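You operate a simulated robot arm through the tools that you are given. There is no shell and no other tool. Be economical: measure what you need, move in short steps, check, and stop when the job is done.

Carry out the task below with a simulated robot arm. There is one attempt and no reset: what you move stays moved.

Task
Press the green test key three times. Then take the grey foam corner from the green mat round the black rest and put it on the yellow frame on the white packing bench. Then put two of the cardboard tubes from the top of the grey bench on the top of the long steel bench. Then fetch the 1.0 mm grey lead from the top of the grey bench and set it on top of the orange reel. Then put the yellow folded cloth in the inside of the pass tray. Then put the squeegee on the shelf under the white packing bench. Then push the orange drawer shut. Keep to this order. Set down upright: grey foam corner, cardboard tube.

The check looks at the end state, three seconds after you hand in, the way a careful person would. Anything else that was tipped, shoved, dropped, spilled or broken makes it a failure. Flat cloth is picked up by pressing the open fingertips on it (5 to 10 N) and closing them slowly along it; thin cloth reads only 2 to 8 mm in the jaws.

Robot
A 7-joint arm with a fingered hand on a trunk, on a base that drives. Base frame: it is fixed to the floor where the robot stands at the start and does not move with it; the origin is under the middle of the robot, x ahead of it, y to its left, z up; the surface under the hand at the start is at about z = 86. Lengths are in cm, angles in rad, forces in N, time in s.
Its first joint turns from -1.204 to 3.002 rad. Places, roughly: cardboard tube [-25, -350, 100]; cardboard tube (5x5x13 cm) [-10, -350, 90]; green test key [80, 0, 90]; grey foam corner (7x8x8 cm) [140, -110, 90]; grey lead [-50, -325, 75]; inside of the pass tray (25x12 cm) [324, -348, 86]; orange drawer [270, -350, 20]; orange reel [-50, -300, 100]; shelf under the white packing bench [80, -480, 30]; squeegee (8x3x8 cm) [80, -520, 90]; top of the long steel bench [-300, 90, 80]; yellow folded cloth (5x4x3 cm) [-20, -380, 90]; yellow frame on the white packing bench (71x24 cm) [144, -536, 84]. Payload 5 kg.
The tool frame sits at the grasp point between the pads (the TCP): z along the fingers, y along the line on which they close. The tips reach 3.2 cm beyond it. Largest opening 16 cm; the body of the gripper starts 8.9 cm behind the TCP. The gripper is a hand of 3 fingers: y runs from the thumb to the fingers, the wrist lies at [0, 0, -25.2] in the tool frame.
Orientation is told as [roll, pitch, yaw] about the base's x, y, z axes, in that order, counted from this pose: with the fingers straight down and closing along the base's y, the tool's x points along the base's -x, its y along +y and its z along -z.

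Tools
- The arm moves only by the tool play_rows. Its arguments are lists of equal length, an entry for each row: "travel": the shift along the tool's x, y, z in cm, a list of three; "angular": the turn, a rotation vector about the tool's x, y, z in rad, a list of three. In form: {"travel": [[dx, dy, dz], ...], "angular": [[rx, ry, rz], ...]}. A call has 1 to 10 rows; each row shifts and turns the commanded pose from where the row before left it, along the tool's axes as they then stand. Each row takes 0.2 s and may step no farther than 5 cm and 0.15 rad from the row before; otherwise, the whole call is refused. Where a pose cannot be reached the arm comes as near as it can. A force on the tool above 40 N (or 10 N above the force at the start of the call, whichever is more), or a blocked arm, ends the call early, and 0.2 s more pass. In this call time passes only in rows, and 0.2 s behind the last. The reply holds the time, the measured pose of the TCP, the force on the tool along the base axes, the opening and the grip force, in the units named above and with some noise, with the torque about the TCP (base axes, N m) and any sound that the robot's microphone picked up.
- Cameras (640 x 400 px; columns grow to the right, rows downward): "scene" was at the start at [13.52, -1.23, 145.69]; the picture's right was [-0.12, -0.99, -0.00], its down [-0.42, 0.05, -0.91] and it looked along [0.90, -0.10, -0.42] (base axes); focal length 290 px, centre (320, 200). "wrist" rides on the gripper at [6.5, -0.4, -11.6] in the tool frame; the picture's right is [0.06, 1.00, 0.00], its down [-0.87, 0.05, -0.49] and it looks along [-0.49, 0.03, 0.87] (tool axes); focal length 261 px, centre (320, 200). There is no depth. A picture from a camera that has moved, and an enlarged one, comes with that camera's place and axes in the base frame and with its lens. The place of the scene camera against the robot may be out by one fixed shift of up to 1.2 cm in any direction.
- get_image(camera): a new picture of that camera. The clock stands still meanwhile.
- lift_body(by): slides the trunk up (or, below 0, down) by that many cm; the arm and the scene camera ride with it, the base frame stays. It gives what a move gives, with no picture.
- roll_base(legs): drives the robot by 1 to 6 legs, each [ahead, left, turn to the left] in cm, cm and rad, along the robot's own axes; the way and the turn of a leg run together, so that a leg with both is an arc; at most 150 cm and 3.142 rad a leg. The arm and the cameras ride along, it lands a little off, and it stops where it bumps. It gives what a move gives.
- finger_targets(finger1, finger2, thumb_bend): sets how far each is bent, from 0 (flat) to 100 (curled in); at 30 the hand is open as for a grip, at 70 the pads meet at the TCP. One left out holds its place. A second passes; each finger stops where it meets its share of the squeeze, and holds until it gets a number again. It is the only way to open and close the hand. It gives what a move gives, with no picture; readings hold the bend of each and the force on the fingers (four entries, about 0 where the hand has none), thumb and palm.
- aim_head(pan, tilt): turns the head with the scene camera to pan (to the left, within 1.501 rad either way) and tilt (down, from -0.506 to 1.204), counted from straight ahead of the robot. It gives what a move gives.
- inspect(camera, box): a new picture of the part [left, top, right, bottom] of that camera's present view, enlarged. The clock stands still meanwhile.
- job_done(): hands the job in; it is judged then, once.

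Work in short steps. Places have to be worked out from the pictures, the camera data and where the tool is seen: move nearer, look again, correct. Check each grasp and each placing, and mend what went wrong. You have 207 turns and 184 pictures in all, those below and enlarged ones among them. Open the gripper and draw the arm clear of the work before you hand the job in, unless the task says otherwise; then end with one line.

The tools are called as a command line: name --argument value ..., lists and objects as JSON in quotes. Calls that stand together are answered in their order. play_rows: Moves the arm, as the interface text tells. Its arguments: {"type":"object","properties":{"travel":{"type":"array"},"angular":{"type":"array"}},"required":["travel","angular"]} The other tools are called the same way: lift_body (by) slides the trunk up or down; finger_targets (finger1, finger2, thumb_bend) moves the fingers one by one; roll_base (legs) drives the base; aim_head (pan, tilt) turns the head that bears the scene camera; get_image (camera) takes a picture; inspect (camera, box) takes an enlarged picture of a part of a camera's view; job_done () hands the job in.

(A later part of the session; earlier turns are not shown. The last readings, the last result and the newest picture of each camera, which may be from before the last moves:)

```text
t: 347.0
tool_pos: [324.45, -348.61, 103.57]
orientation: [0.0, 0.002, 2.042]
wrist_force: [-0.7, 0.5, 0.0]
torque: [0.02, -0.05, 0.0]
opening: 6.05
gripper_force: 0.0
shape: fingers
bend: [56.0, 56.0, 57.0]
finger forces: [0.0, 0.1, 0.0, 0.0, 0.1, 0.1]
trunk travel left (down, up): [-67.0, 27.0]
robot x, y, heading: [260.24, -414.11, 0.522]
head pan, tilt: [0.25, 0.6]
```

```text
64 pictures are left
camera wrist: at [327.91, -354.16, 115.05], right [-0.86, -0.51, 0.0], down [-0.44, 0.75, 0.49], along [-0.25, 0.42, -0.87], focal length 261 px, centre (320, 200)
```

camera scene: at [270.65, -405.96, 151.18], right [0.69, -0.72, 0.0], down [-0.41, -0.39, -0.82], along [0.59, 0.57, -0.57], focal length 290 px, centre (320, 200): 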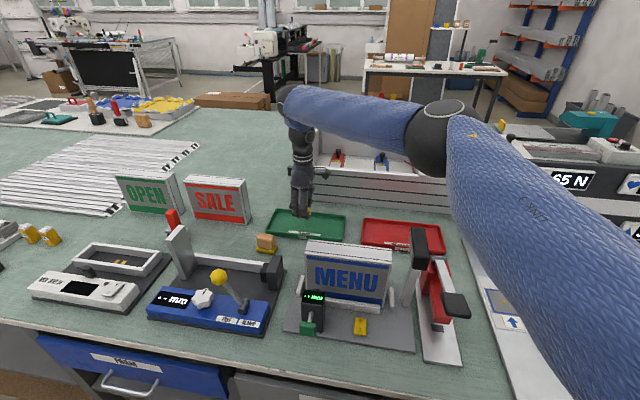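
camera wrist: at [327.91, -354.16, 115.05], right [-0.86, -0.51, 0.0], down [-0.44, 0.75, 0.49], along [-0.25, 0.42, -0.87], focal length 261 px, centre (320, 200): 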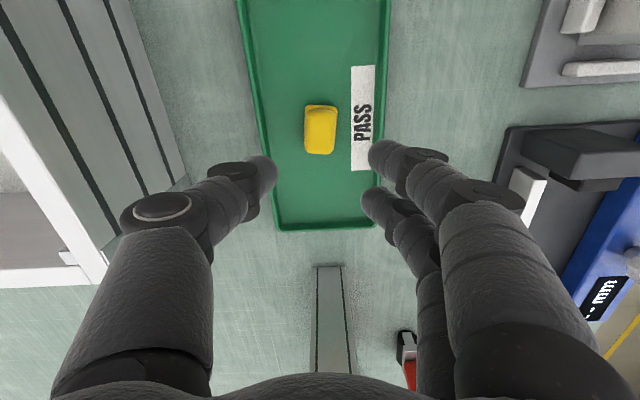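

The cloth lies in the PASS tray. Next, the squeegee: I raise up, pull the arm in, back away and turn round to the white bench.

lift_body --by 27

play_rows --travel '[[1.9, 4.1, 0], [1.9, 4.1, 0], [1.9, 4.1, 0], [1.9, 4.1, 0], [1.9, 4.1, 0], [1.9, 4.1, 0], [1.9, 4.1, 0], [0, 0, -4]]' --angular '[[0, 0, 0], [0, 0, 0], [0, 0, 0], [0, 0, 0], [0, 0, 0], [0, 0, 0], [0, 0, 0], [0, 0, 0]]'

roll_base --legs '[[-60, 0, 0], [0, 0, -3.09], [33, -8, 0]]'

aim_head --pan 0.0 --tilt 0.65

get_image --camera "scene"

```text
t: 349.7
tool_pos: [324.61, -348.56, 130.43]
orientation: [0.001, 0.0, 2.043]
wrist_force: [0.9, -0.6, -0.1]
torque: [-0.01, -0.02, -0.01]
opening: 6.02
gripper_force: 0.1
shape: fingers
bend: [56.0, 56.0, 57.0]
finger forces: [0.0, 0.1, 0.0, 0.0, 0.0, 0.0]
trunk travel left (down, up): [-94.0, 0.0]
robot x, y, heading: [260.78, -414.28, 0.514]
head pan, tilt: [0.25, 0.6]
```

```text
t: 351.5
tool_pos: [304.74, -373.89, 134.64]
orientation: [-0.003, 0.0, 2.042]
wrist_force: [-0.6, -0.3, 0.1]
torque: [-0.02, -0.08, 0.01]
opening: 6.05
gripper_force: 0.0
shape: fingers
bend: [56.0, 56.0, 57.0]
finger forces: [0.0, 0.1, 0.1, 0.0, 0.0, 0.1]
trunk travel left (down, up): [-94.0, 0.0]
robot x, y, heading: [260.73, -414.46, 0.519]
head pan, tilt: [0.25, 0.6]
```

```text
t: 364.2
tool_pos: [128.76, -491.15, 134.6]
orientation: [0.0, 0.0, -1.142]
wrist_force: [-0.2, 0.2, -1.2]
torque: [0.01, -0.02, 0.0]
opening: 6.08
gripper_force: 0.0
shape: fingers
bend: [56.0, 56.0, 57.0]
finger forces: [0.0, 0.0, 0.0, 0.0, 0.0, 0.1]
trunk travel left (down, up): [-94.0, 0.0]
robot x, y, heading: [174.74, -452.41, -2.667]
head pan, tilt: [0.25, 0.6]
```

```text
t: 364.9
tool_pos: [128.94, -491.14, 134.6]
orientation: [0.0, 0.001, -1.141]
wrist_force: [0.7, 0.4, 0.1]
torque: [-0.04, 0.04, 0.03]
opening: 6.07
gripper_force: 0.0
shape: fingers
bend: [56.0, 56.0, 57.0]
finger forces: [0.1, 0.0, 0.0, 0.1, 0.1, 0.0]
trunk travel left (down, up): [-94.0, 0.0]
robot x, y, heading: [175.1, -452.08, -2.66]
head pan, tilt: [0.0, 0.649]
```

```text
63 pictures are left
camera scene: at [161.93, -458.8, 177.74], right [-0.46, 0.89, 0.0], down [0.54, 0.28, -0.8], along [-0.71, -0.37, -0.6], focal length 290 px, centre (320, 200)
```

scene: 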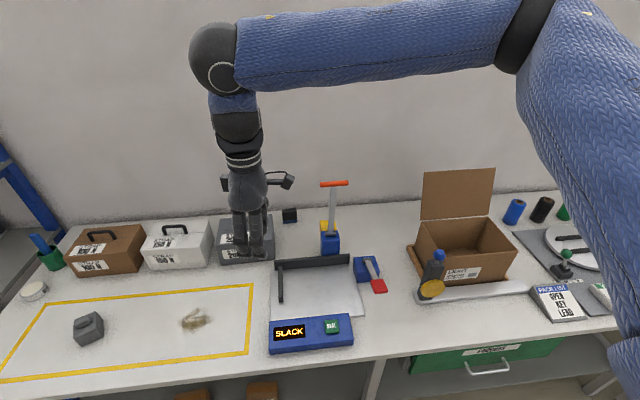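

The squeegee should appear near pixel (284, 219): a small dark item at the back. I zoom in.

inspect --camera "scene" --box '[230, 170, 410, 310]'

get_image --camera "wrist"

```text
2.86 times, centred on (320, 240) of scene
camera zoom: at [161.93, -458.8, 177.74], right [-0.46, 0.89, 0.0], down [0.54, 0.28, -0.8], along [-0.71, -0.37, -0.6], focal length 829 px, centre (320, 86)
```

zoom: 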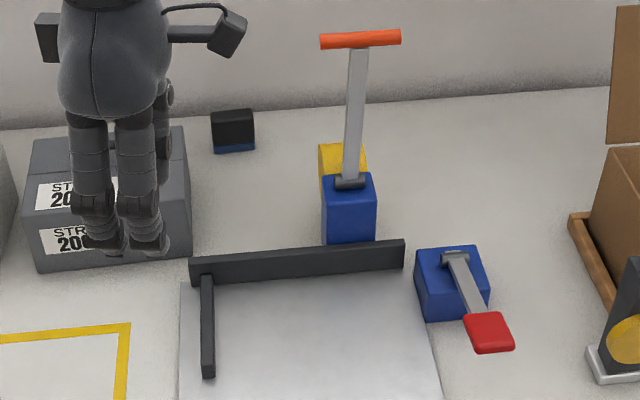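

```text
61 pictures are left
camera wrist: at [125.83, -485.27, 146.1], right [0.88, 0.47, 0.0], down [0.41, -0.77, 0.49], along [0.23, -0.43, -0.87], focal length 261 px, centre (320, 200)
```

wrist: 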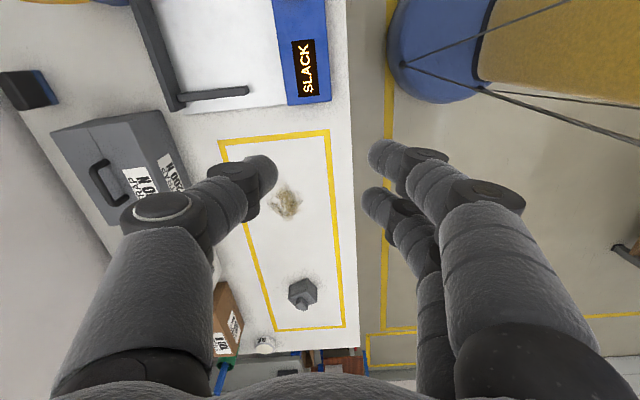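

The squeegee (black with a blue lip) stands near the wall at about (74, −521), between the grey box and the tall T-handle post (top z ≈ 121). I drive closer to gain reach, keeping the hand above 130.

roll_base --legs '[[25, 6, 0.05]]'

play_rows --travel '[[0, 0, 0], [0, 0, 0], [0, 0, 0]]' --angular '[[0, 0, 0.1], [0, 0, 0.1], [0, 0, 0.1]]'

get_image --camera "wrist"

get_image --camera "scene"

```text
t: 366.8
tool_pos: [110.84, -510.61, 134.79]
orientation: [0.0, 0.0, -1.096]
wrist_force: [-0.8, -0.2, -0.5]
torque: [-0.05, 0.01, 0.01]
opening: 6.08
gripper_force: 0.1
shape: fingers
bend: [56.0, 56.0, 57.0]
finger forces: [0.1, 0.0, 0.0, 0.1, 0.1, 0.0]
trunk travel left (down, up): [-94.0, 0.0]
robot x, y, heading: [155.24, -469.95, -2.618]
head pan, tilt: [0.0, 0.649]
```

```text
t: 367.6
tool_pos: [110.84, -510.6, 134.6]
orientation: [-0.002, -0.001, -1.397]
wrist_force: [0.4, -0.1, -0.2]
torque: [-0.01, 0.01, 0.01]
opening: 6.08
gripper_force: 0.1
shape: fingers
bend: [56.0, 56.0, 57.0]
finger forces: [0.1, 0.1, 0.0, 0.0, 0.0, 0.1]
trunk travel left (down, up): [-94.0, 0.0]
robot x, y, heading: [155.14, -469.92, -2.618]
head pan, tilt: [0.0, 0.649]
```

```text
60 pictures are left
camera wrist: at [109.52, -504.19, 146.09], right [0.97, 0.23, 0.0], down [0.2, -0.85, 0.49], along [0.11, -0.48, -0.87], focal length 261 px, centre (320, 200)
```

wrist: 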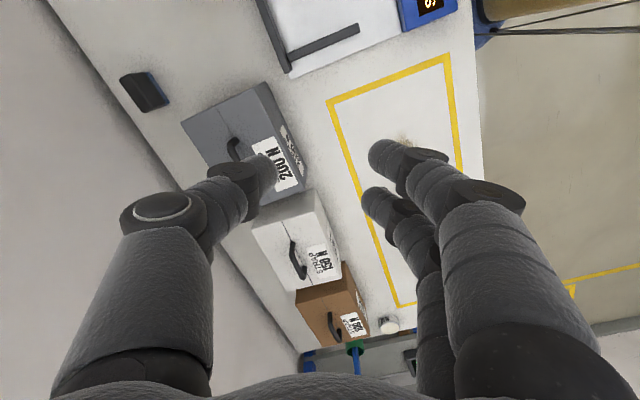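

```text
59 pictures are left
camera scene: at [142.57, -476.85, 177.74], right [-0.5, 0.87, 0.0], down [0.53, 0.3, -0.8], along [-0.69, -0.4, -0.6], focal length 290 px, centre (320, 200)
```

scene: 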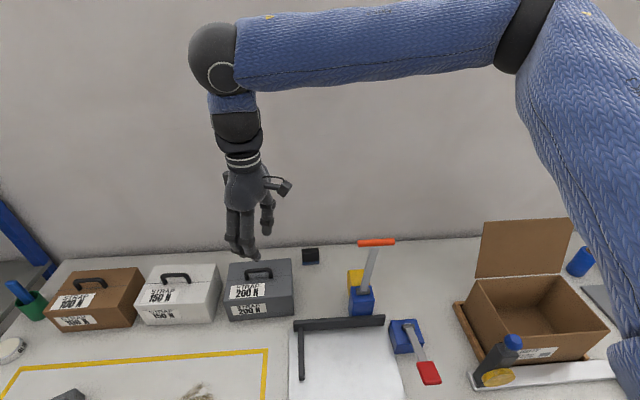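

I take closer looks at the squeegee to learn its shape.

inspect --camera "scene" --box '[290, 235, 335, 275]'

inspect --camera "wrist" --box '[100, 50, 190, 130]'

```text
10.00 times, centred on (312, 255) of scene
camera zoom: at [142.57, -476.85, 177.74], right [-0.5, 0.87, 0.0], down [0.53, 0.3, -0.8], along [-0.69, -0.4, -0.6], focal length 2900 px, centre (395, -350)
```

zoom: 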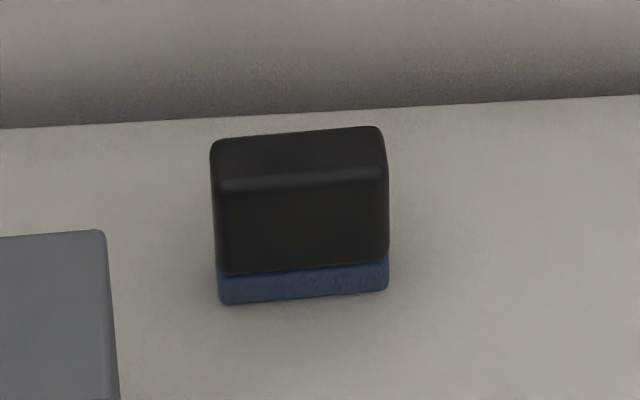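

```text
5.00 times, centred on (145, 90) of wrist
camera zoom: at [109.52, -504.19, 146.09], right [0.97, 0.23, 0.0], down [0.2, -0.85, 0.49], along [0.11, -0.48, -0.87], focal length 1303 px, centre (1195, 750)
```

zoom: 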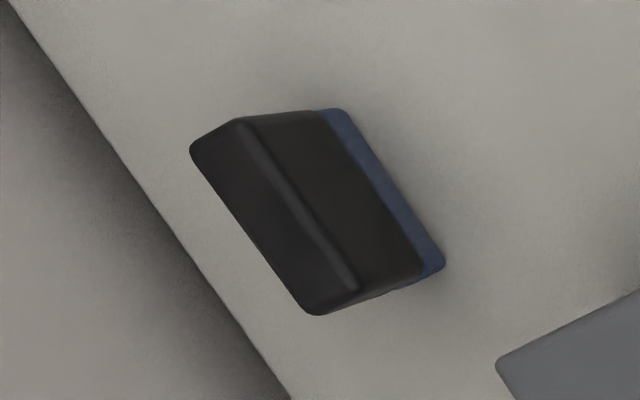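

It stands upright, parallel to the wall: about 7.5 wide, 4 deep, 8 tall. I turn the hand so it closes across its thickness and move out over it, staying high.

finger_targets --finger1 45 --finger2 45 --thumb_bend 47

play_rows --travel '[[0, 0, 0], [0, 0, 0], [0, 0, 0], [1.4, -4.4, 0], [1.4, -4.4, 0], [1.4, -4.4, 0], [1.4, -4.4, 0], [1.4, -4.4, 0], [1.4, -4.4, 0]]' --angular '[[0, 0, -0.131], [0, 0, -0.131], [0, 0, -0.131], [0, 0, 0], [0, 0, 0], [0, 0, 0], [0, 0, 0], [0, 0, 0], [0, 0, 0]]'

lift_body --by -10

get_image --camera "wrist"

get_image --camera "scene"

```text
t: 368.6
tool_pos: [110.99, -510.65, 134.55]
orientation: [0.0, 0.0, -1.397]
wrist_force: [-0.8, 1.1, -0.4]
torque: [0.01, 0.01, 0.02]
opening: 10.28
gripper_force: 0.1
shape: fingers
bend: [45.0, 45.0, 47.0]
finger forces: [0.0, 0.0, 0.0, 0.0, 0.0, 0.1]
trunk travel left (down, up): [-94.0, 0.0]
robot x, y, heading: [154.87, -469.53, -2.623]
head pan, tilt: [0.0, 0.649]
```

```text
t: 370.6
tool_pos: [84.22, -518.07, 134.56]
orientation: [0.001, 0.0, -1.003]
wrist_force: [-0.6, -0.2, -0.4]
torque: [0.02, -0.02, 0.02]
opening: 10.32
gripper_force: 0.0
shape: fingers
bend: [45.0, 45.0, 47.0]
finger forces: [0.0, 0.0, 0.1, 0.0, 0.1, 0.0]
trunk travel left (down, up): [-94.0, 0.0]
robot x, y, heading: [154.92, -469.92, -2.623]
head pan, tilt: [0.0, 0.649]
```

```text
t: 372.0
tool_pos: [84.33, -517.84, 124.76]
orientation: [0.0, 0.0, -1.003]
wrist_force: [-0.4, 0.2, 0.1]
torque: [0.02, 0.02, 0.0]
opening: 10.32
gripper_force: 0.1
shape: fingers
bend: [45.0, 45.0, 47.0]
finger forces: [0.0, 0.0, 0.0, 0.1, 0.0, 0.0]
trunk travel left (down, up): [-84.0, 10.0]
robot x, y, heading: [155.24, -470.18, -2.618]
head pan, tilt: [0.0, 0.649]
```

```text
56 pictures are left
camera wrist: at [80.64, -512.49, 136.25], right [0.81, 0.59, 0.0], down [0.51, -0.7, 0.49], along [0.29, -0.4, -0.87], focal length 261 px, centre (320, 200)
```

wrist: 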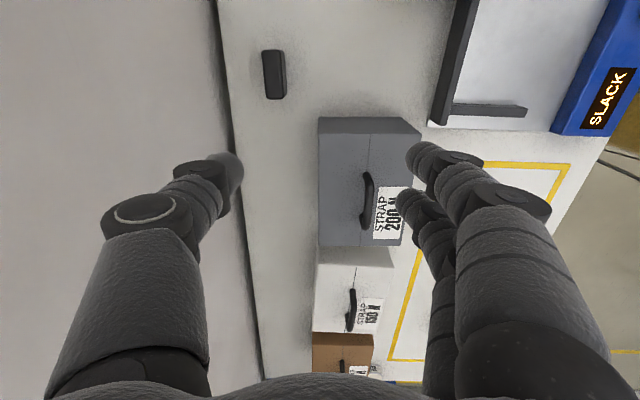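

```text
55 pictures are left
camera scene: at [142.64, -476.82, 167.76], right [-0.5, 0.87, 0.0], down [0.52, 0.3, -0.8], along [-0.69, -0.4, -0.6], focal length 290 px, centre (320, 200)
```

scene: 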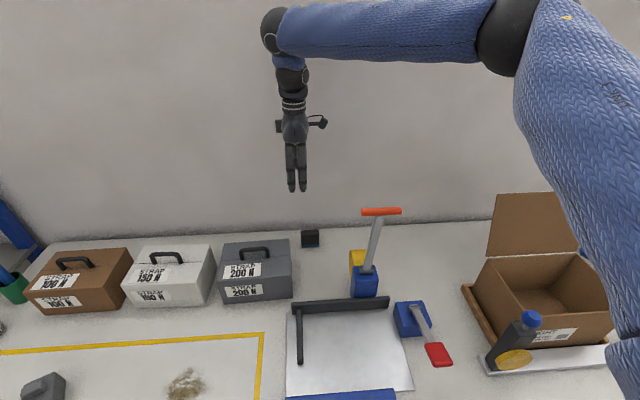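

Squeegee centre is about (76.4, −519.3), wall 10 cm behind. I centre over it and lower with the trunk.

play_rows --travel '[[1.5, -3.8, 0], [1.5, -3.7, 0]]' --angular '[[0, 0, 0], [0, 0, 0]]'

lift_body --by -22

get_image --camera "wrist"

```text
t: 372.6
tool_pos: [76.12, -519.29, 124.78]
orientation: [0.0, 0.0, -1.003]
wrist_force: [-0.2, -0.9, -1.2]
torque: [0.01, 0.02, 0.0]
opening: 10.33
gripper_force: 0.2
shape: fingers
bend: [45.0, 45.0, 47.0]
finger forces: [0.0, 0.0, 0.0, 0.1, 0.1, 0.0]
trunk travel left (down, up): [-84.0, 10.0]
robot x, y, heading: [155.21, -469.96, -2.621]
head pan, tilt: [0.0, 0.649]
```

```text
t: 374.9
tool_pos: [76.19, -519.24, 102.93]
orientation: [-0.001, 0.0, -1.003]
wrist_force: [-0.1, -0.9, 0.5]
torque: [0.02, -0.02, -0.01]
opening: 10.35
gripper_force: 0.1
shape: fingers
bend: [45.0, 45.0, 47.0]
finger forces: [0.0, 0.0, 0.0, 0.0, 0.1, 0.0]
trunk travel left (down, up): [-62.0, 32.0]
robot x, y, heading: [155.4, -469.84, -2.62]
head pan, tilt: [0.0, 0.649]
```

```text
54 pictures are left
camera wrist: at [72.41, -513.84, 114.37], right [0.81, 0.59, 0.0], down [0.51, -0.7, 0.49], along [0.29, -0.4, -0.87], focal length 261 px, centre (320, 200)
```

wrist: 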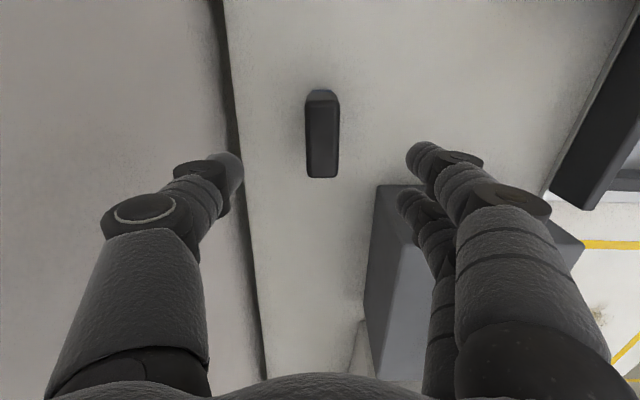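

Aligned, but the grey box corner is close to finger 2. I shift 1.6 cm along the squeegee away from the box and narrow the fingers before descending.

finger_targets --finger1 57 --finger2 57 --thumb_bend 56

play_rows --travel '[[1.6, 0, 0], [0, 0, 3], [0, 0, 3]]' --angular '[[0, 0, 0], [0, 0, 0], [0, 0, 0]]'

get_image --camera "wrist"

inspect --camera "scene" --box '[210, 200, 410, 340]'

```text
t: 375.9
tool_pos: [76.12, -519.21, 102.9]
orientation: [0.001, 0.001, -1.004]
wrist_force: [0.7, -0.1, -0.4]
torque: [0.01, 0.02, -0.03]
opening: 6.37
gripper_force: 0.2
shape: fingers
bend: [56.0, 56.0, 56.0]
finger forces: [0.0, 0.0, 0.1, 0.0, 0.0, 0.0]
trunk travel left (down, up): [-62.0, 32.0]
robot x, y, heading: [154.86, -470.14, -2.62]
head pan, tilt: [0.0, 0.649]
```

```text
t: 376.7
tool_pos: [75.07, -517.71, 96.99]
orientation: [0.0, -0.001, -1.004]
wrist_force: [0.7, 0.0, 0.7]
torque: [-0.02, -0.03, -0.01]
opening: 6.35
gripper_force: 0.2
shape: fingers
bend: [56.0, 56.0, 56.0]
finger forces: [0.0, 0.1, 0.0, 0.0, 0.0, 0.0]
trunk travel left (down, up): [-62.0, 32.0]
robot x, y, heading: [154.97, -469.73, -2.621]
head pan, tilt: [0.0, 0.649]
```

```text
53 pictures are left
camera wrist: at [71.48, -512.35, 108.45], right [0.81, 0.59, 0.0], down [0.51, -0.7, 0.49], along [0.29, -0.4, -0.87], focal length 261 px, centre (320, 200)
```

wrist: 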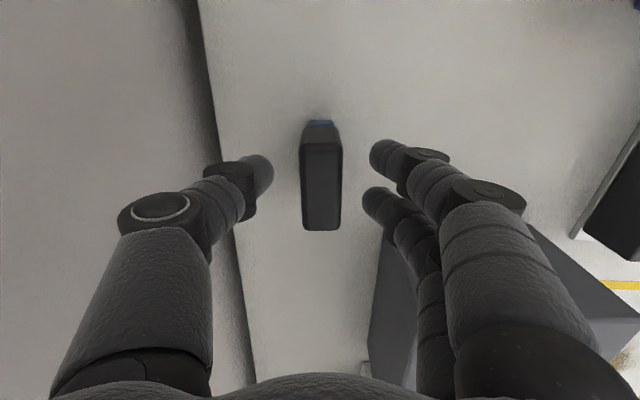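

```text
2.86 times, centred on (310, 270) of scene
camera zoom: at [142.51, -476.82, 145.75], right [-0.5, 0.87, 0.0], down [0.53, 0.3, -0.8], along [-0.69, -0.4, -0.61], focal length 829 px, centre (349, 0)
```

zoom: 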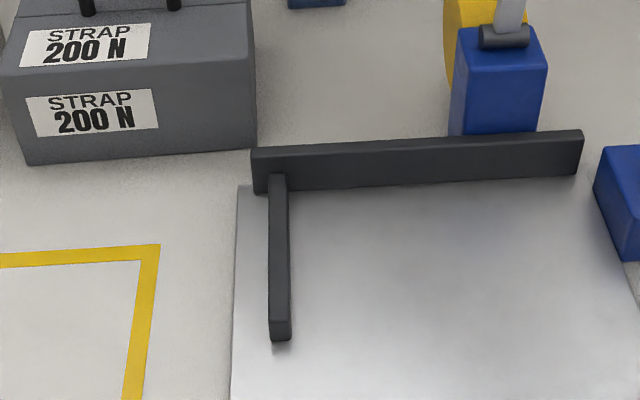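

Clearance holds. I descend the remaining 7 cm in steps.

play_rows --travel '[[0, 0, 2], [0, 0, 2], [0, 0, 1.5], [0, 0, 1]]' --angular '[[0, 0, 0], [0, 0, 0], [0, 0, 0], [0, 0, 0]]'

get_image --camera "wrist"

```text
t: 377.7
tool_pos: [75.2, -518.04, 90.4]
orientation: [0.0, -0.001, -1.003]
wrist_force: [0.1, 0.1, -0.2]
torque: [0.0, -0.02, 0.01]
opening: 6.36
gripper_force: 0.0
shape: fingers
bend: [56.0, 56.0, 56.0]
finger forces: [0.0, 0.0, 0.0, 0.0, 0.0, 0.0]
trunk travel left (down, up): [-62.0, 32.0]
robot x, y, heading: [154.95, -470.29, -2.618]
head pan, tilt: [0.0, 0.649]
```

```text
51 pictures are left
camera wrist: at [71.48, -512.61, 101.88], right [0.81, 0.59, 0.0], down [0.51, -0.7, 0.49], along [0.29, -0.4, -0.87], focal length 261 px, centre (320, 200)
```

wrist: 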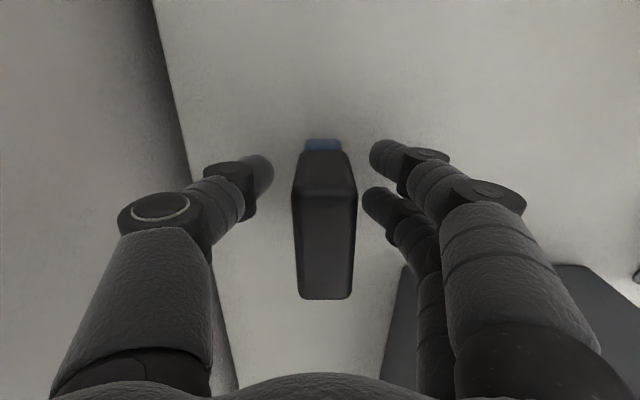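

Astride it. Close.

finger_targets --finger1 68 --finger2 68 --thumb_bend 67

get_image --camera "wrist"

```text
t: 378.7
tool_pos: [75.2, -518.05, 90.49]
orientation: [0.001, 0.002, -1.003]
wrist_force: [-0.2, 0.1, 0.0]
torque: [0.04, -0.01, -0.01]
opening: 3.47
gripper_force: 7.4
shape: fingers
bend: [64.0, 64.0, 65.0]
finger forces: [3.7, 4.2, 0.1, 0.0, 7.7, 0.0]
trunk travel left (down, up): [-62.0, 32.0]
robot x, y, heading: [155.04, -470.21, -2.623]
head pan, tilt: [0.0, 0.649]
```

```text
50 pictures are left
camera wrist: at [71.5, -512.63, 101.91], right [0.81, 0.59, 0.0], down [0.51, -0.7, 0.49], along [0.29, -0.4, -0.87], focal length 261 px, centre (320, 200)
```

wrist: 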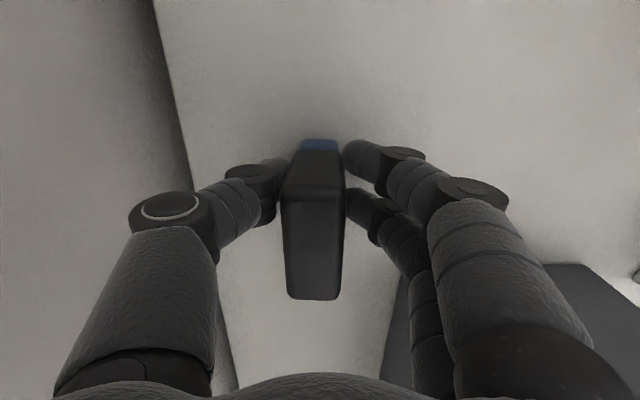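

Gripped. I tighten, lift a few centimetres and check for droop.

finger_targets --finger1 72 --finger2 72 --thumb_bend 71

play_rows --travel '[[0, 0, -1], [0, 0, -3], [0, 0, -4], [0, 0, -4]]' --angular '[[0, 0, 0], [0, 0, 0], [0, 0, 0], [0, 0, 0]]'

lift_body --by 32

get_image --camera "wrist"

```text
t: 379.7
tool_pos: [75.2, -518.01, 90.39]
orientation: [0.001, -0.001, -1.004]
wrist_force: [-0.4, 0.8, 0.2]
torque: [0.04, -0.04, 0.04]
opening: 3.35
gripper_force: 16.2
shape: fingers
bend: [68.0, 67.0, 66.0]
finger forces: [8.3, 8.8, 0.1, 0.0, 16.9, 0.1]
trunk travel left (down, up): [-62.0, 32.0]
robot x, y, heading: [155.12, -469.95, -2.622]
head pan, tilt: [0.0, 0.649]
```

```text
t: 380.7
tool_pos: [75.32, -518.09, 102.77]
orientation: [0.001, 0.001, -1.002]
wrist_force: [0.2, -0.3, -1.4]
torque: [0.03, 0.06, 0.01]
opening: 3.36
gripper_force: 17.2
shape: fingers
bend: [68.0, 67.0, 66.0]
finger forces: [8.4, 8.7, 0.0, 0.0, 17.0, 0.1]
trunk travel left (down, up): [-62.0, 32.0]
robot x, y, heading: [155.07, -469.69, -2.617]
head pan, tilt: [0.0, 0.649]
```

```text
t: 383.9
tool_pos: [75.07, -518.17, 134.61]
orientation: [0.0, -0.002, -1.005]
wrist_force: [0.9, 0.0, -0.8]
torque: [0.03, -0.01, 0.0]
opening: 3.39
gripper_force: 17.0
shape: fingers
bend: [68.0, 67.0, 66.0]
finger forces: [8.3, 8.8, 0.0, 0.0, 16.9, 0.1]
trunk travel left (down, up): [-94.0, 0.0]
robot x, y, heading: [154.98, -469.72, -2.622]
head pan, tilt: [0.0, 0.649]
```

```text
49 pictures are left
camera wrist: at [71.4, -512.76, 146.17], right [0.81, 0.59, 0.0], down [0.51, -0.7, 0.49], along [0.29, -0.4, -0.87], focal length 261 px, centre (320, 200)
```

wrist: 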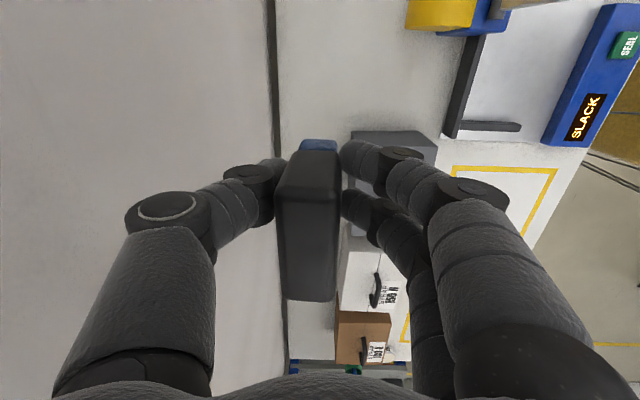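

Held without droop. I pull the arm back, back the base away, and look at the shelf under the bench.

play_rows --travel '[[0, 4.8, 0], [0, 4.8, 0], [0, 4.8, 0], [0, 4.8, 0], [0, 4.8, 0], [0, 4.8, 0], [0, 4, 0]]' --angular '[[0, 0, 0], [0, 0, 0], [0, 0, 0], [0, 0, 0], [0, 0, 0], [0, 0, 0], [0, 0, 0]]'

roll_base --legs '[[-70, 0, 0]]'

lift_body --by -50

aim_head --pan -0.15 --tilt 0.55

get_image --camera "scene"

```text
t: 385.5
tool_pos: [102.88, -500.26, 134.95]
orientation: [-0.001, 0.001, -1.003]
wrist_force: [1.2, -0.3, -1.4]
torque: [-0.02, 0.02, 0.04]
opening: 3.38
gripper_force: 16.7
shape: fingers
bend: [68.0, 67.0, 66.0]
finger forces: [8.3, 8.5, 0.1, 0.0, 16.7, 0.0]
trunk travel left (down, up): [-94.0, 0.0]
robot x, y, heading: [155.31, -469.8, -2.619]
head pan, tilt: [0.0, 0.649]
```

```text
t: 389.3
tool_pos: [163.06, -465.66, 134.84]
orientation: [0.0, 0.001, -1.008]
wrist_force: [0.0, -1.0, -1.1]
torque: [0.01, -0.01, -0.02]
opening: 3.36
gripper_force: 16.4
shape: fingers
bend: [68.0, 67.0, 66.0]
finger forces: [8.3, 8.5, 0.0, 0.1, 16.8, 0.0]
trunk travel left (down, up): [-94.0, 0.0]
robot x, y, heading: [215.71, -435.59, -2.627]
head pan, tilt: [0.0, 0.649]
```

```text
refused: -50 is not a number from -40 to 40
```

```text
t: 390.0
tool_pos: [163.28, -465.66, 134.91]
orientation: [0.0, -0.001, -1.009]
wrist_force: [0.5, -0.3, -0.6]
torque: [0.04, -0.01, 0.02]
opening: 3.36
gripper_force: 17.3
shape: fingers
bend: [68.0, 67.0, 66.0]
finger forces: [8.2, 8.5, 0.1, 0.0, 16.9, 0.0]
trunk travel left (down, up): [-94.0, 0.0]
robot x, y, heading: [215.57, -435.43, -2.625]
head pan, tilt: [-0.15, 0.55]
```

```text
48 pictures are left
camera scene: at [202.27, -441.28, 178.63], right [-0.36, 0.93, 0.0], down [0.49, 0.19, -0.85], along [-0.8, -0.3, -0.52], focal length 290 px, centre (320, 200)
```

scene: 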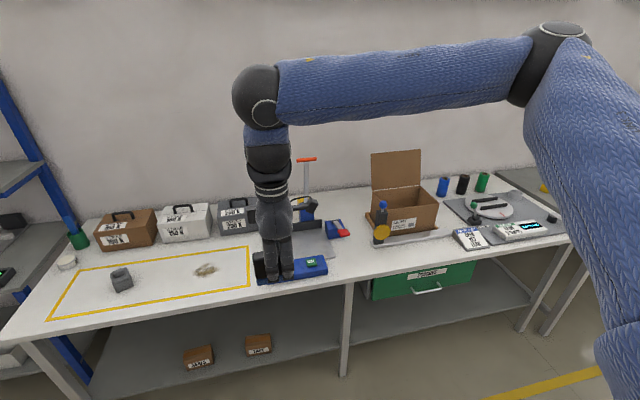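

The shelf is visible with two small boxes left and a leg in the middle; free space is between them. I lower the trunk 40 for a better view of the shelf.

lift_body --by -40

get_image --camera "scene"

```text
t: 393.8
tool_pos: [163.15, -465.68, 94.84]
orientation: [-0.002, -0.002, -1.01]
wrist_force: [-0.3, 0.2, -1.0]
torque: [-0.02, 0.02, 0.01]
opening: 3.36
gripper_force: 17.0
shape: fingers
bend: [68.0, 67.0, 66.0]
finger forces: [8.4, 8.6, 0.0, 0.0, 16.9, 0.1]
trunk travel left (down, up): [-54.0, 40.0]
robot x, y, heading: [215.68, -435.61, -2.63]
head pan, tilt: [-0.15, 0.55]
```

```text
47 pictures are left
camera scene: at [202.23, -441.3, 138.63], right [-0.36, 0.93, 0.0], down [0.49, 0.19, -0.85], along [-0.8, -0.3, -0.52], focal length 290 px, centre (320, 200)
```

scene: 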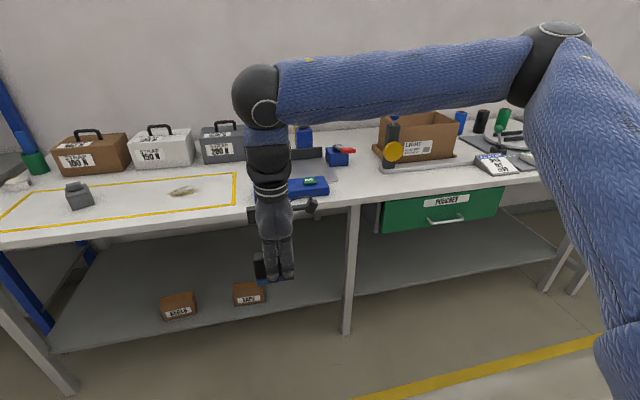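

The shelf surface is about z 24 and the bench underside about z 79, so a vertical hand fits under. I lower the hand outside the bench first.

lift_body --by -40

lift_body --by -14

play_rows --travel '[[0, 0, 2.5], [0, 0, 2.5], [0, 0, 2]]' --angular '[[0, 0, 0], [0, 0, 0], [0, 0, 0]]'

aim_head --pan -0.15 --tilt 0.35

get_image --camera "scene"

```text
t: 397.6
tool_pos: [163.18, -465.75, 54.88]
orientation: [0.0, 0.001, -1.011]
wrist_force: [0.1, -0.8, -0.8]
torque: [0.01, -0.01, 0.01]
opening: 3.35
gripper_force: 17.1
shape: fingers
bend: [68.0, 67.0, 66.0]
finger forces: [8.4, 8.6, 0.0, 0.1, 16.8, 0.1]
trunk travel left (down, up): [-14.0, 80.0]
robot x, y, heading: [215.32, -435.23, -2.627]
head pan, tilt: [-0.15, 0.55]
```

```text
t: 399.3
tool_pos: [163.18, -465.69, 40.85]
orientation: [0.0, 0.002, -1.008]
wrist_force: [0.0, -1.2, -0.3]
torque: [0.0, -0.02, 0.02]
opening: 3.36
gripper_force: 16.4
shape: fingers
bend: [68.0, 67.0, 66.0]
finger forces: [8.3, 8.5, 0.0, 0.0, 16.8, 0.1]
trunk travel left (down, up): [0.0, 94.0]
robot x, y, heading: [215.61, -435.23, -2.628]
head pan, tilt: [-0.15, 0.55]
```

```text
t: 400.1
tool_pos: [162.98, -465.75, 33.7]
orientation: [0.001, -0.001, -1.007]
wrist_force: [0.7, 0.2, -1.9]
torque: [0.01, -0.01, 0.01]
opening: 3.4
gripper_force: 16.9
shape: fingers
bend: [68.0, 67.0, 66.0]
finger forces: [8.2, 8.5, 0.0, 0.0, 16.9, 0.1]
trunk travel left (down, up): [0.0, 94.0]
robot x, y, heading: [215.32, -435.65, -2.624]
head pan, tilt: [-0.15, 0.55]
```

```text
t: 400.8
tool_pos: [163.03, -465.83, 33.67]
orientation: [-0.001, 0.001, -1.01]
wrist_force: [0.1, 0.8, -1.2]
torque: [0.03, 0.0, 0.01]
opening: 3.39
gripper_force: 16.8
shape: fingers
bend: [68.0, 67.0, 66.0]
finger forces: [8.3, 8.5, 0.0, 0.0, 16.7, 0.0]
trunk travel left (down, up): [0.0, 94.0]
robot x, y, heading: [215.97, -435.39, -2.625]
head pan, tilt: [-0.15, 0.351]
```

```text
46 pictures are left
camera scene: at [201.93, -441.42, 86.45], right [-0.36, 0.93, 0.0], down [0.32, 0.12, -0.94], along [-0.88, -0.33, -0.34], focal length 290 px, centre (320, 200)
```

scene: 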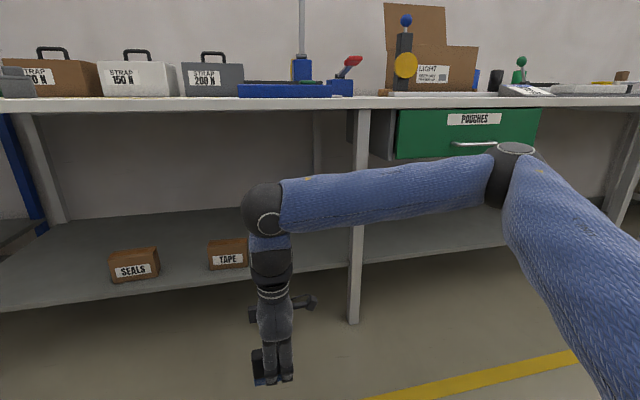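

The forearm lies parallel to the bench, which would hit the leg. I extend the arm straight ahead by 28 cm while still outside, so it points into the shelf space.

play_rows --travel '[[0.2, -4.7, 0], [0.2, -4.7, 0], [0.2, -4.7, 0], [0.2, -4.7, 0], [0.2, -4.7, 0], [0.2, -4.7, 0]]' --angular '[[0, 0, 0], [0, 0, 0], [0, 0, 0], [0, 0, 0], [0, 0, 0], [0, 0, 0]]'

get_image --camera "scene"

```text
t: 402.2
tool_pos: [138.58, -479.54, 33.8]
orientation: [0.0, -0.001, -1.008]
wrist_force: [-0.6, 0.2, -0.4]
torque: [-0.03, 0.0, 0.0]
opening: 3.38
gripper_force: 17.3
shape: fingers
bend: [68.0, 68.0, 66.0]
finger forces: [8.3, 8.5, 0.1, 0.1, 16.7, 0.1]
trunk travel left (down, up): [0.0, 94.0]
robot x, y, heading: [215.72, -435.58, -2.628]
head pan, tilt: [-0.15, 0.351]
```

```text
45 pictures are left
camera scene: at [201.93, -441.38, 86.45], right [-0.36, 0.93, 0.0], down [0.32, 0.12, -0.94], along [-0.88, -0.33, -0.34], focal length 290 px, centre (320, 200)
```

scene: 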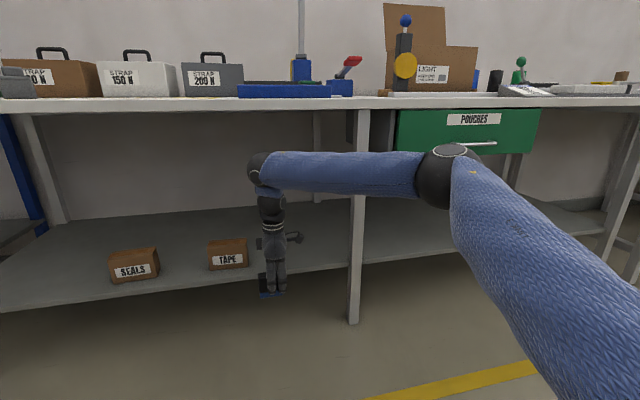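

The arm now points into the gap. I drive ahead 20 cm so the hand goes about 13 cm in over the shelf.

roll_base --legs '[[20, 1, 0]]'

get_image --camera "scene"

get_image --camera "wrist"

```text
t: 403.8
tool_pos: [121.89, -490.39, 33.85]
orientation: [0.001, 0.001, -1.01]
wrist_force: [0.0, -0.2, -0.4]
torque: [0.01, 0.01, 0.04]
opening: 3.37
gripper_force: 16.4
shape: fingers
bend: [68.0, 68.0, 66.0]
finger forces: [8.3, 8.4, 0.1, 0.1, 16.8, 0.0]
trunk travel left (down, up): [0.0, 94.0]
robot x, y, heading: [198.83, -446.14, -2.627]
head pan, tilt: [-0.15, 0.351]
```

```text
44 pictures are left
camera scene: at [185.02, -452.15, 86.45], right [-0.36, 0.93, 0.0], down [0.32, 0.12, -0.94], along [-0.88, -0.33, -0.34], focal length 290 px, centre (320, 200)
```

scene: 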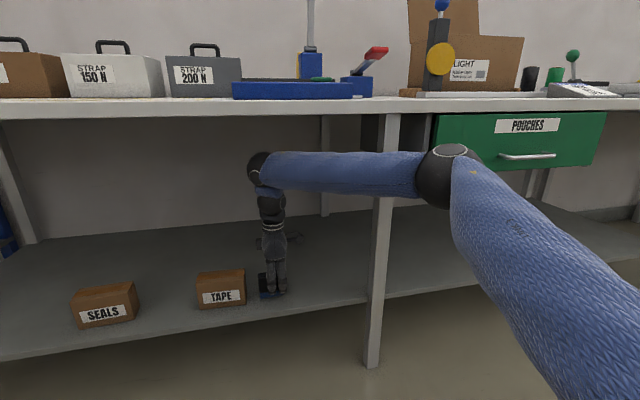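

```text
43 pictures are left
camera wrist: at [118.12, -484.93, 45.32], right [0.81, 0.58, 0.0], down [0.51, -0.71, 0.49], along [0.29, -0.4, -0.87], focal length 261 px, centre (320, 200)
```

wrist: 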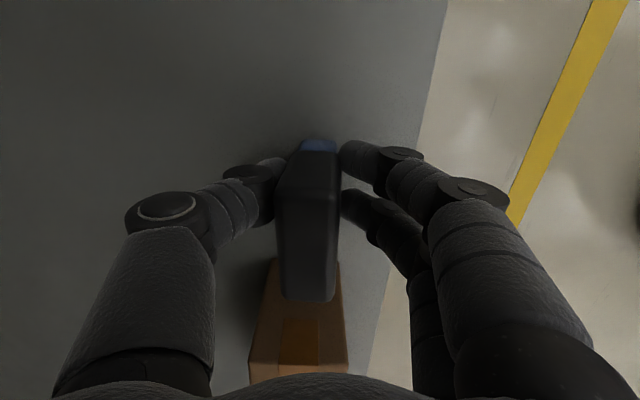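

The hand is over the shelf; the TAPE box is near the squeegee's end, so I shift 4 cm along away from it, then lower gently.

play_rows --travel '[[2, 0, 0], [2, 0, 0], [0, 0, 0.8], [0, 0, 0.6], [0, 0, 0.4], [0, 0, 0.4]]' --angular '[[0, 0, 0], [0, 0, 0], [0, 0, 0], [0, 0, 0], [0, 0, 0], [0, 0, 0]]'

inspect --camera "scene" --box '[180, 130, 420, 330]'

```text
t: 405.2
tool_pos: [119.49, -486.79, 31.58]
orientation: [0.001, -0.001, -1.011]
wrist_force: [-2.0, 3.0, 10.5]
torque: [-0.09, 0.3, -0.05]
opening: 2.99
gripper_force: 21.1
shape: fingers
bend: [70.0, 70.0, 68.0]
finger forces: [7.8, 8.5, 0.0, 0.1, 26.4, 0.1]
trunk travel left (down, up): [0.0, 94.0]
robot x, y, heading: [198.94, -446.25, -2.623]
head pan, tilt: [-0.15, 0.351]
```

```text
2.00 times, centred on (300, 230) of scene
camera zoom: at [185.06, -452.11, 86.46], right [-0.36, 0.93, 0.0], down [0.32, 0.12, -0.94], along [-0.88, -0.33, -0.34], focal length 580 px, centre (360, 140)
```

zoom: 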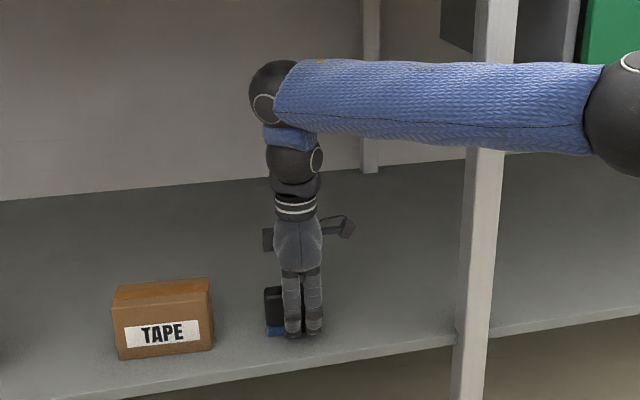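

Contact at TCP z 31.6. I ease up slightly and open gradually.

play_rows --travel '[[0, 0, -0.25]]' --angular '[[0, 0, 0]]'

finger_targets --finger1 63 --finger2 63 --thumb_bend 63

finger_targets --finger1 54 --finger2 54 --thumb_bend 54

get_image --camera "wrist"

```text
t: 405.6
tool_pos: [119.81, -486.9, 31.7]
orientation: [0.0, 0.0, -1.009]
wrist_force: [0.9, 0.7, -0.9]
torque: [0.03, 0.0, 0.0]
opening: 2.99
gripper_force: 13.7
shape: fingers
bend: [70.0, 70.0, 68.0]
finger forces: [6.8, 7.7, 0.0, 0.1, 13.1, 0.0]
trunk travel left (down, up): [0.0, 94.0]
robot x, y, heading: [198.9, -446.1, -2.629]
head pan, tilt: [-0.15, 0.351]
```

```text
t: 406.6
tool_pos: [119.67, -486.82, 31.91]
orientation: [0.001, 0.0, -1.01]
wrist_force: [-0.7, 0.8, 0.8]
torque: [0.0, 0.01, 0.0]
opening: 3.59
gripper_force: 0.0
shape: fingers
bend: [63.0, 63.0, 63.0]
finger forces: [0.1, 0.0, 0.0, 0.0, 0.1, 0.0]
trunk travel left (down, up): [0.0, 94.0]
robot x, y, heading: [198.83, -446.15, -2.627]
head pan, tilt: [-0.15, 0.351]
```

```text
t: 407.6
tool_pos: [119.69, -486.81, 32.05]
orientation: [-0.001, 0.0, -1.009]
wrist_force: [-0.9, -0.3, 17.4]
torque: [-0.01, 0.01, -0.04]
opening: 6.89
gripper_force: 9.0
shape: fingers
bend: [55.0, 55.0, 54.0]
finger forces: [4.6, 4.7, 0.1, 0.1, 8.7, 0.1]
trunk travel left (down, up): [0.0, 94.0]
robot x, y, heading: [198.85, -446.36, -2.623]
head pan, tilt: [-0.15, 0.351]
```

```text
41 pictures are left
camera wrist: at [116.08, -481.51, 43.53], right [0.81, 0.58, 0.0], down [0.51, -0.71, 0.49], along [0.29, -0.4, -0.87], focal length 261 px, centre (320, 200)
```

wrist: 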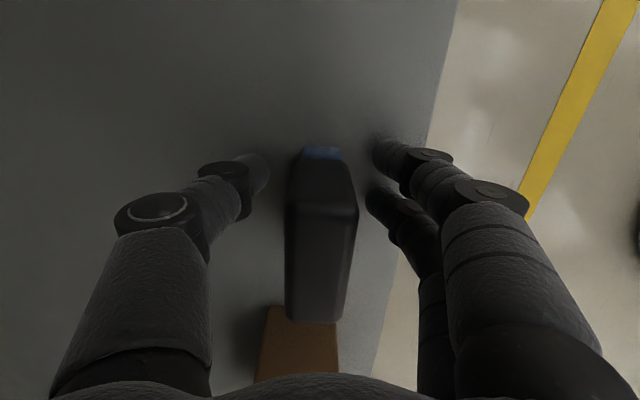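

The squeegee stands on the shelf, fingers clear on both sides. Little headroom, so I rise 1 cm and slide the hand out lengthwise past its end.

play_rows --travel '[[0, 0, -0.6], [0, 0, -0.6], [1.5, 0, 0], [1.5, 0, 0], [1.5, 0, 0], [2, 0, 0]]' --angular '[[0, 0, 0], [0, 0, 0], [0, 0, 0], [0, 0, 0], [0, 0, 0], [0, 0, 0]]'

inspect --camera "scene" --box '[180, 130, 420, 330]'

get_image --camera "wrist"

```text
t: 409.0
tool_pos: [116.26, -481.66, 33.0]
orientation: [0.0, -0.002, -1.009]
wrist_force: [1.5, 0.5, 0.6]
torque: [0.04, 0.04, -0.01]
opening: 7.05
gripper_force: 0.1
shape: fingers
bend: [54.0, 54.0, 54.0]
finger forces: [0.1, 0.0, 0.0, 0.0, 0.1, 0.0]
trunk travel left (down, up): [0.0, 94.0]
robot x, y, heading: [198.75, -446.24, -2.628]
head pan, tilt: [-0.15, 0.351]
```

```text
2.00 times, centred on (300, 230) of scene
camera zoom: at [185.03, -452.17, 86.45], right [-0.36, 0.93, 0.0], down [0.32, 0.12, -0.94], along [-0.88, -0.33, -0.34], focal length 580 px, centre (360, 140)
```

zoom: 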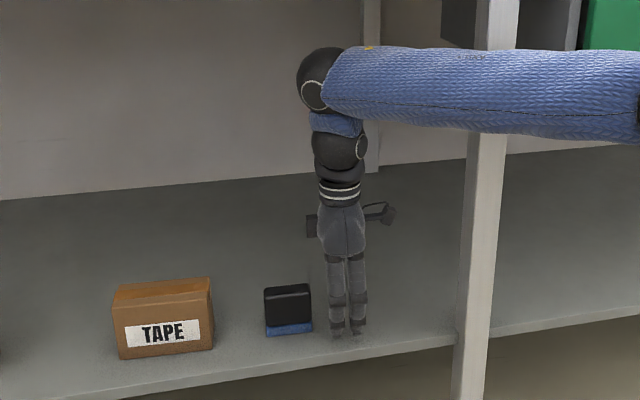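

```text
39 pictures are left
camera wrist: at [112.45, -476.28, 44.48], right [0.81, 0.58, 0.0], down [0.51, -0.71, 0.49], along [0.29, -0.4, -0.87], focal length 261 px, centre (320, 200)
```

wrist: 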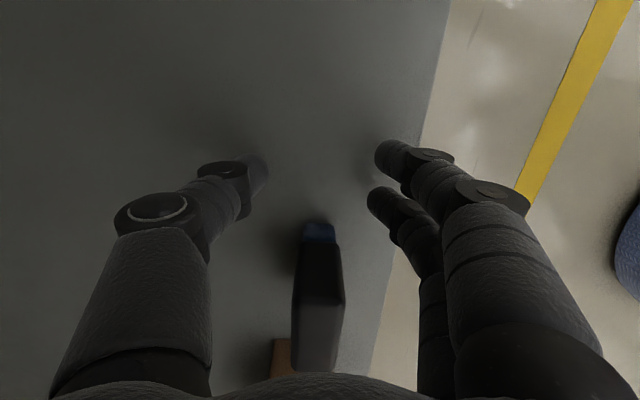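

The squeegee stands safely on the shelf. I back straight out, with the hand clear of its end.

roll_base --legs '[[-35, 0, 0]]'

inspect --camera "scene" --box '[120, 60, 440, 330]'

```text
t: 411.3
tool_pos: [146.23, -464.48, 33.09]
orientation: [-0.002, 0.0, -1.011]
wrist_force: [0.7, 0.8, 0.1]
torque: [-0.03, 0.02, 0.01]
opening: 7.05
gripper_force: 0.1
shape: fingers
bend: [54.0, 54.0, 54.0]
finger forces: [0.1, 0.1, 0.0, 0.1, 0.0, 0.0]
trunk travel left (down, up): [0.0, 94.0]
robot x, y, heading: [229.1, -429.14, -2.631]
head pan, tilt: [-0.15, 0.351]
```

```text
1.48 times, centred on (280, 195) of scene
camera zoom: at [215.18, -435.11, 86.45], right [-0.35, 0.94, 0.0], down [0.32, 0.12, -0.94], along [-0.88, -0.33, -0.34], focal length 430 px, centre (379, 207)
```

zoom: 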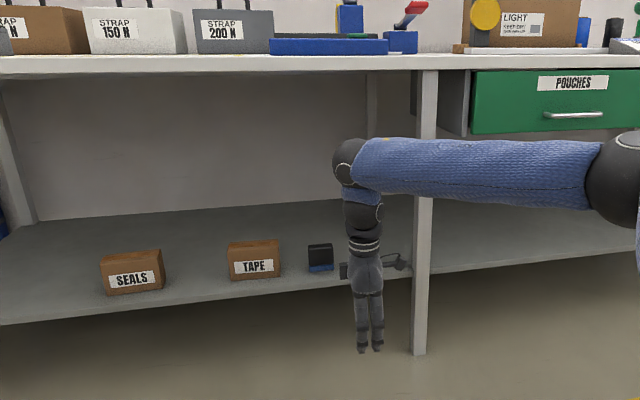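

Squeegee, boxes and foam look fine. Now the drawer: I retract the arm, move a bit toward mid-aisle, turn to face the assembly bench, and look.

play_rows --travel '[[0, 4.8, 0], [0, 4.8, 0], [0, 4.8, 0], [0, 4.8, 0], [0, 4.8, 0], [0, 4.8, 0]]' --angular '[[0, 0, 0], [0, 0, 0], [0, 0, 0], [0, 0, 0], [0, 0, 0], [0, 0, 0]]'

finger_targets --finger1 70 --finger2 70 --thumb_bend 70

roll_base --legs '[[15, -60, 0], [0, 0, -3.09]]'

aim_head --pan 0.0 --tilt 0.4

get_image --camera "scene"

```text
t: 412.7
tool_pos: [170.47, -449.13, 32.69]
orientation: [-0.001, 0.002, -1.01]
wrist_force: [0.7, 0.4, -0.1]
torque: [-0.02, 0.02, 0.0]
opening: 7.06
gripper_force: 0.1
shape: fingers
bend: [54.0, 54.0, 54.0]
finger forces: [0.0, 0.0, 0.0, 0.0, 0.0, 0.0]
trunk travel left (down, up): [0.0, 94.0]
robot x, y, heading: [229.08, -429.27, -2.623]
head pan, tilt: [-0.15, 0.351]
```

```text
t: 413.7
tool_pos: [170.53, -449.32, 32.66]
orientation: [0.0, 0.0, -1.009]
wrist_force: [0.0, 0.2, 0.3]
torque: [-0.01, 0.0, 0.01]
opening: 1.31
gripper_force: 0.0
shape: fingers
bend: [70.0, 70.0, 70.0]
finger forces: [0.0, 0.1, 0.0, 0.1, 0.1, 0.0]
trunk travel left (down, up): [0.0, 94.0]
robot x, y, heading: [229.1, -428.98, -2.629]
head pan, tilt: [-0.15, 0.351]
```

```text
t: 424.5
tool_pos: [242.13, -357.6, 32.78]
orientation: [0.0, -0.001, 2.2]
wrist_force: [-0.3, -0.3, 0.4]
torque: [0.03, 0.01, -0.03]
opening: 1.25
gripper_force: 0.1
shape: fingers
bend: [70.0, 70.0, 70.0]
finger forces: [0.0, 0.0, 0.0, 0.1, 0.0, 0.0]
trunk travel left (down, up): [0.0, 94.0]
robot x, y, heading: [185.56, -380.95, 0.581]
head pan, tilt: [-0.15, 0.351]
```

```text
t: 425.2
tool_pos: [242.23, -357.71, 32.86]
orientation: [0.001, 0.001, 2.199]
wrist_force: [0.6, -0.8, 0.8]
torque: [-0.03, -0.02, 0.02]
opening: 1.28
gripper_force: 0.1
shape: fingers
bend: [70.0, 70.0, 70.0]
finger forces: [0.0, 0.0, 0.1, 0.0, 0.0, 0.0]
trunk travel left (down, up): [0.0, 94.0]
robot x, y, heading: [185.0, -381.61, 0.577]
head pan, tilt: [0.0, 0.4]
```

```text
37 pictures are left
camera scene: at [196.55, -373.85, 86.0], right [0.55, -0.84, 0.0], down [-0.33, -0.21, -0.92], along [0.77, 0.5, -0.39], focal length 290 px, centre (320, 200)
```

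scene: 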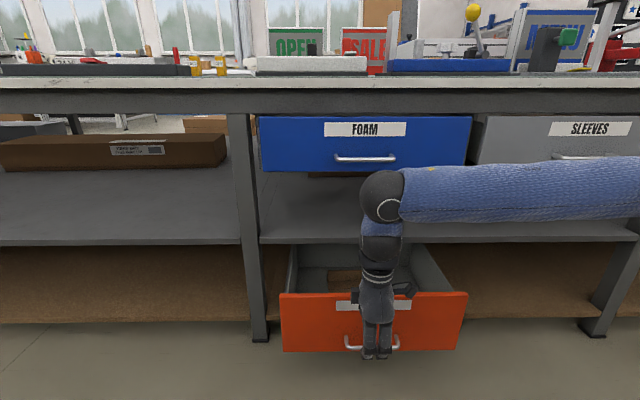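

The orange drawer's front is at about (257, −352), z 10–32, standing out roughly 11 cm or more. I tilt the closed hand forward so it leads, aligned with the panel's middle, above the handle.

play_rows --travel '[[0.7, 0, 0], [0.7, 0, 0], [0.7, 0, 0], [0.7, 0, 0], [0.6, 0, 0], [0, 2, 2.2], [0, 2, 2.2], [0, 2, 2.2]]' --angular '[[0.149, 0, 0], [0.149, 0, 0], [0.149, 0, 0], [0.149, 0, 0], [0.149, 0, 0], [0, 0, 0], [0, 0, 0], [0, 0, 0]]'

get_image --camera "scene"

```text
t: 427.0
tool_pos: [245.87, -358.84, 23.23]
orientation: [-0.747, 0.0, 2.2]
wrist_force: [0.2, -0.5, -0.1]
torque: [-0.02, 0.04, -0.01]
opening: 1.24
gripper_force: 0.1
shape: fingers
bend: [70.0, 70.0, 70.0]
finger forces: [0.0, 0.1, 0.1, 0.0, 0.0, 0.0]
out of reach, approached as far as the arm can: row 5
trunk travel left (down, up): [0.0, 94.0]
robot x, y, heading: [185.23, -381.51, 0.583]
head pan, tilt: [0.0, 0.4]
```

```text
36 pictures are left
camera scene: at [196.51, -373.84, 86.01], right [0.55, -0.84, 0.0], down [-0.33, -0.21, -0.92], along [0.77, 0.51, -0.39], focal length 290 px, centre (320, 200)
```

scene: 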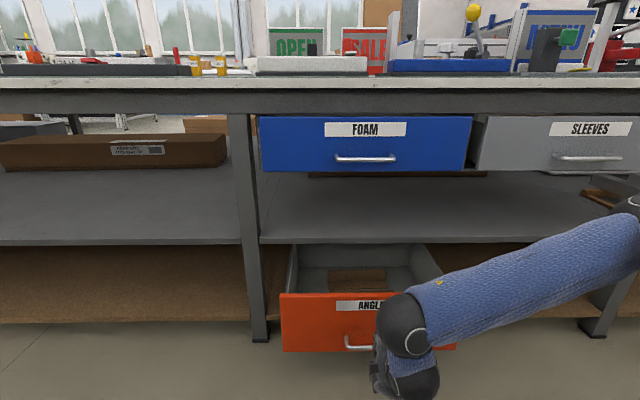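

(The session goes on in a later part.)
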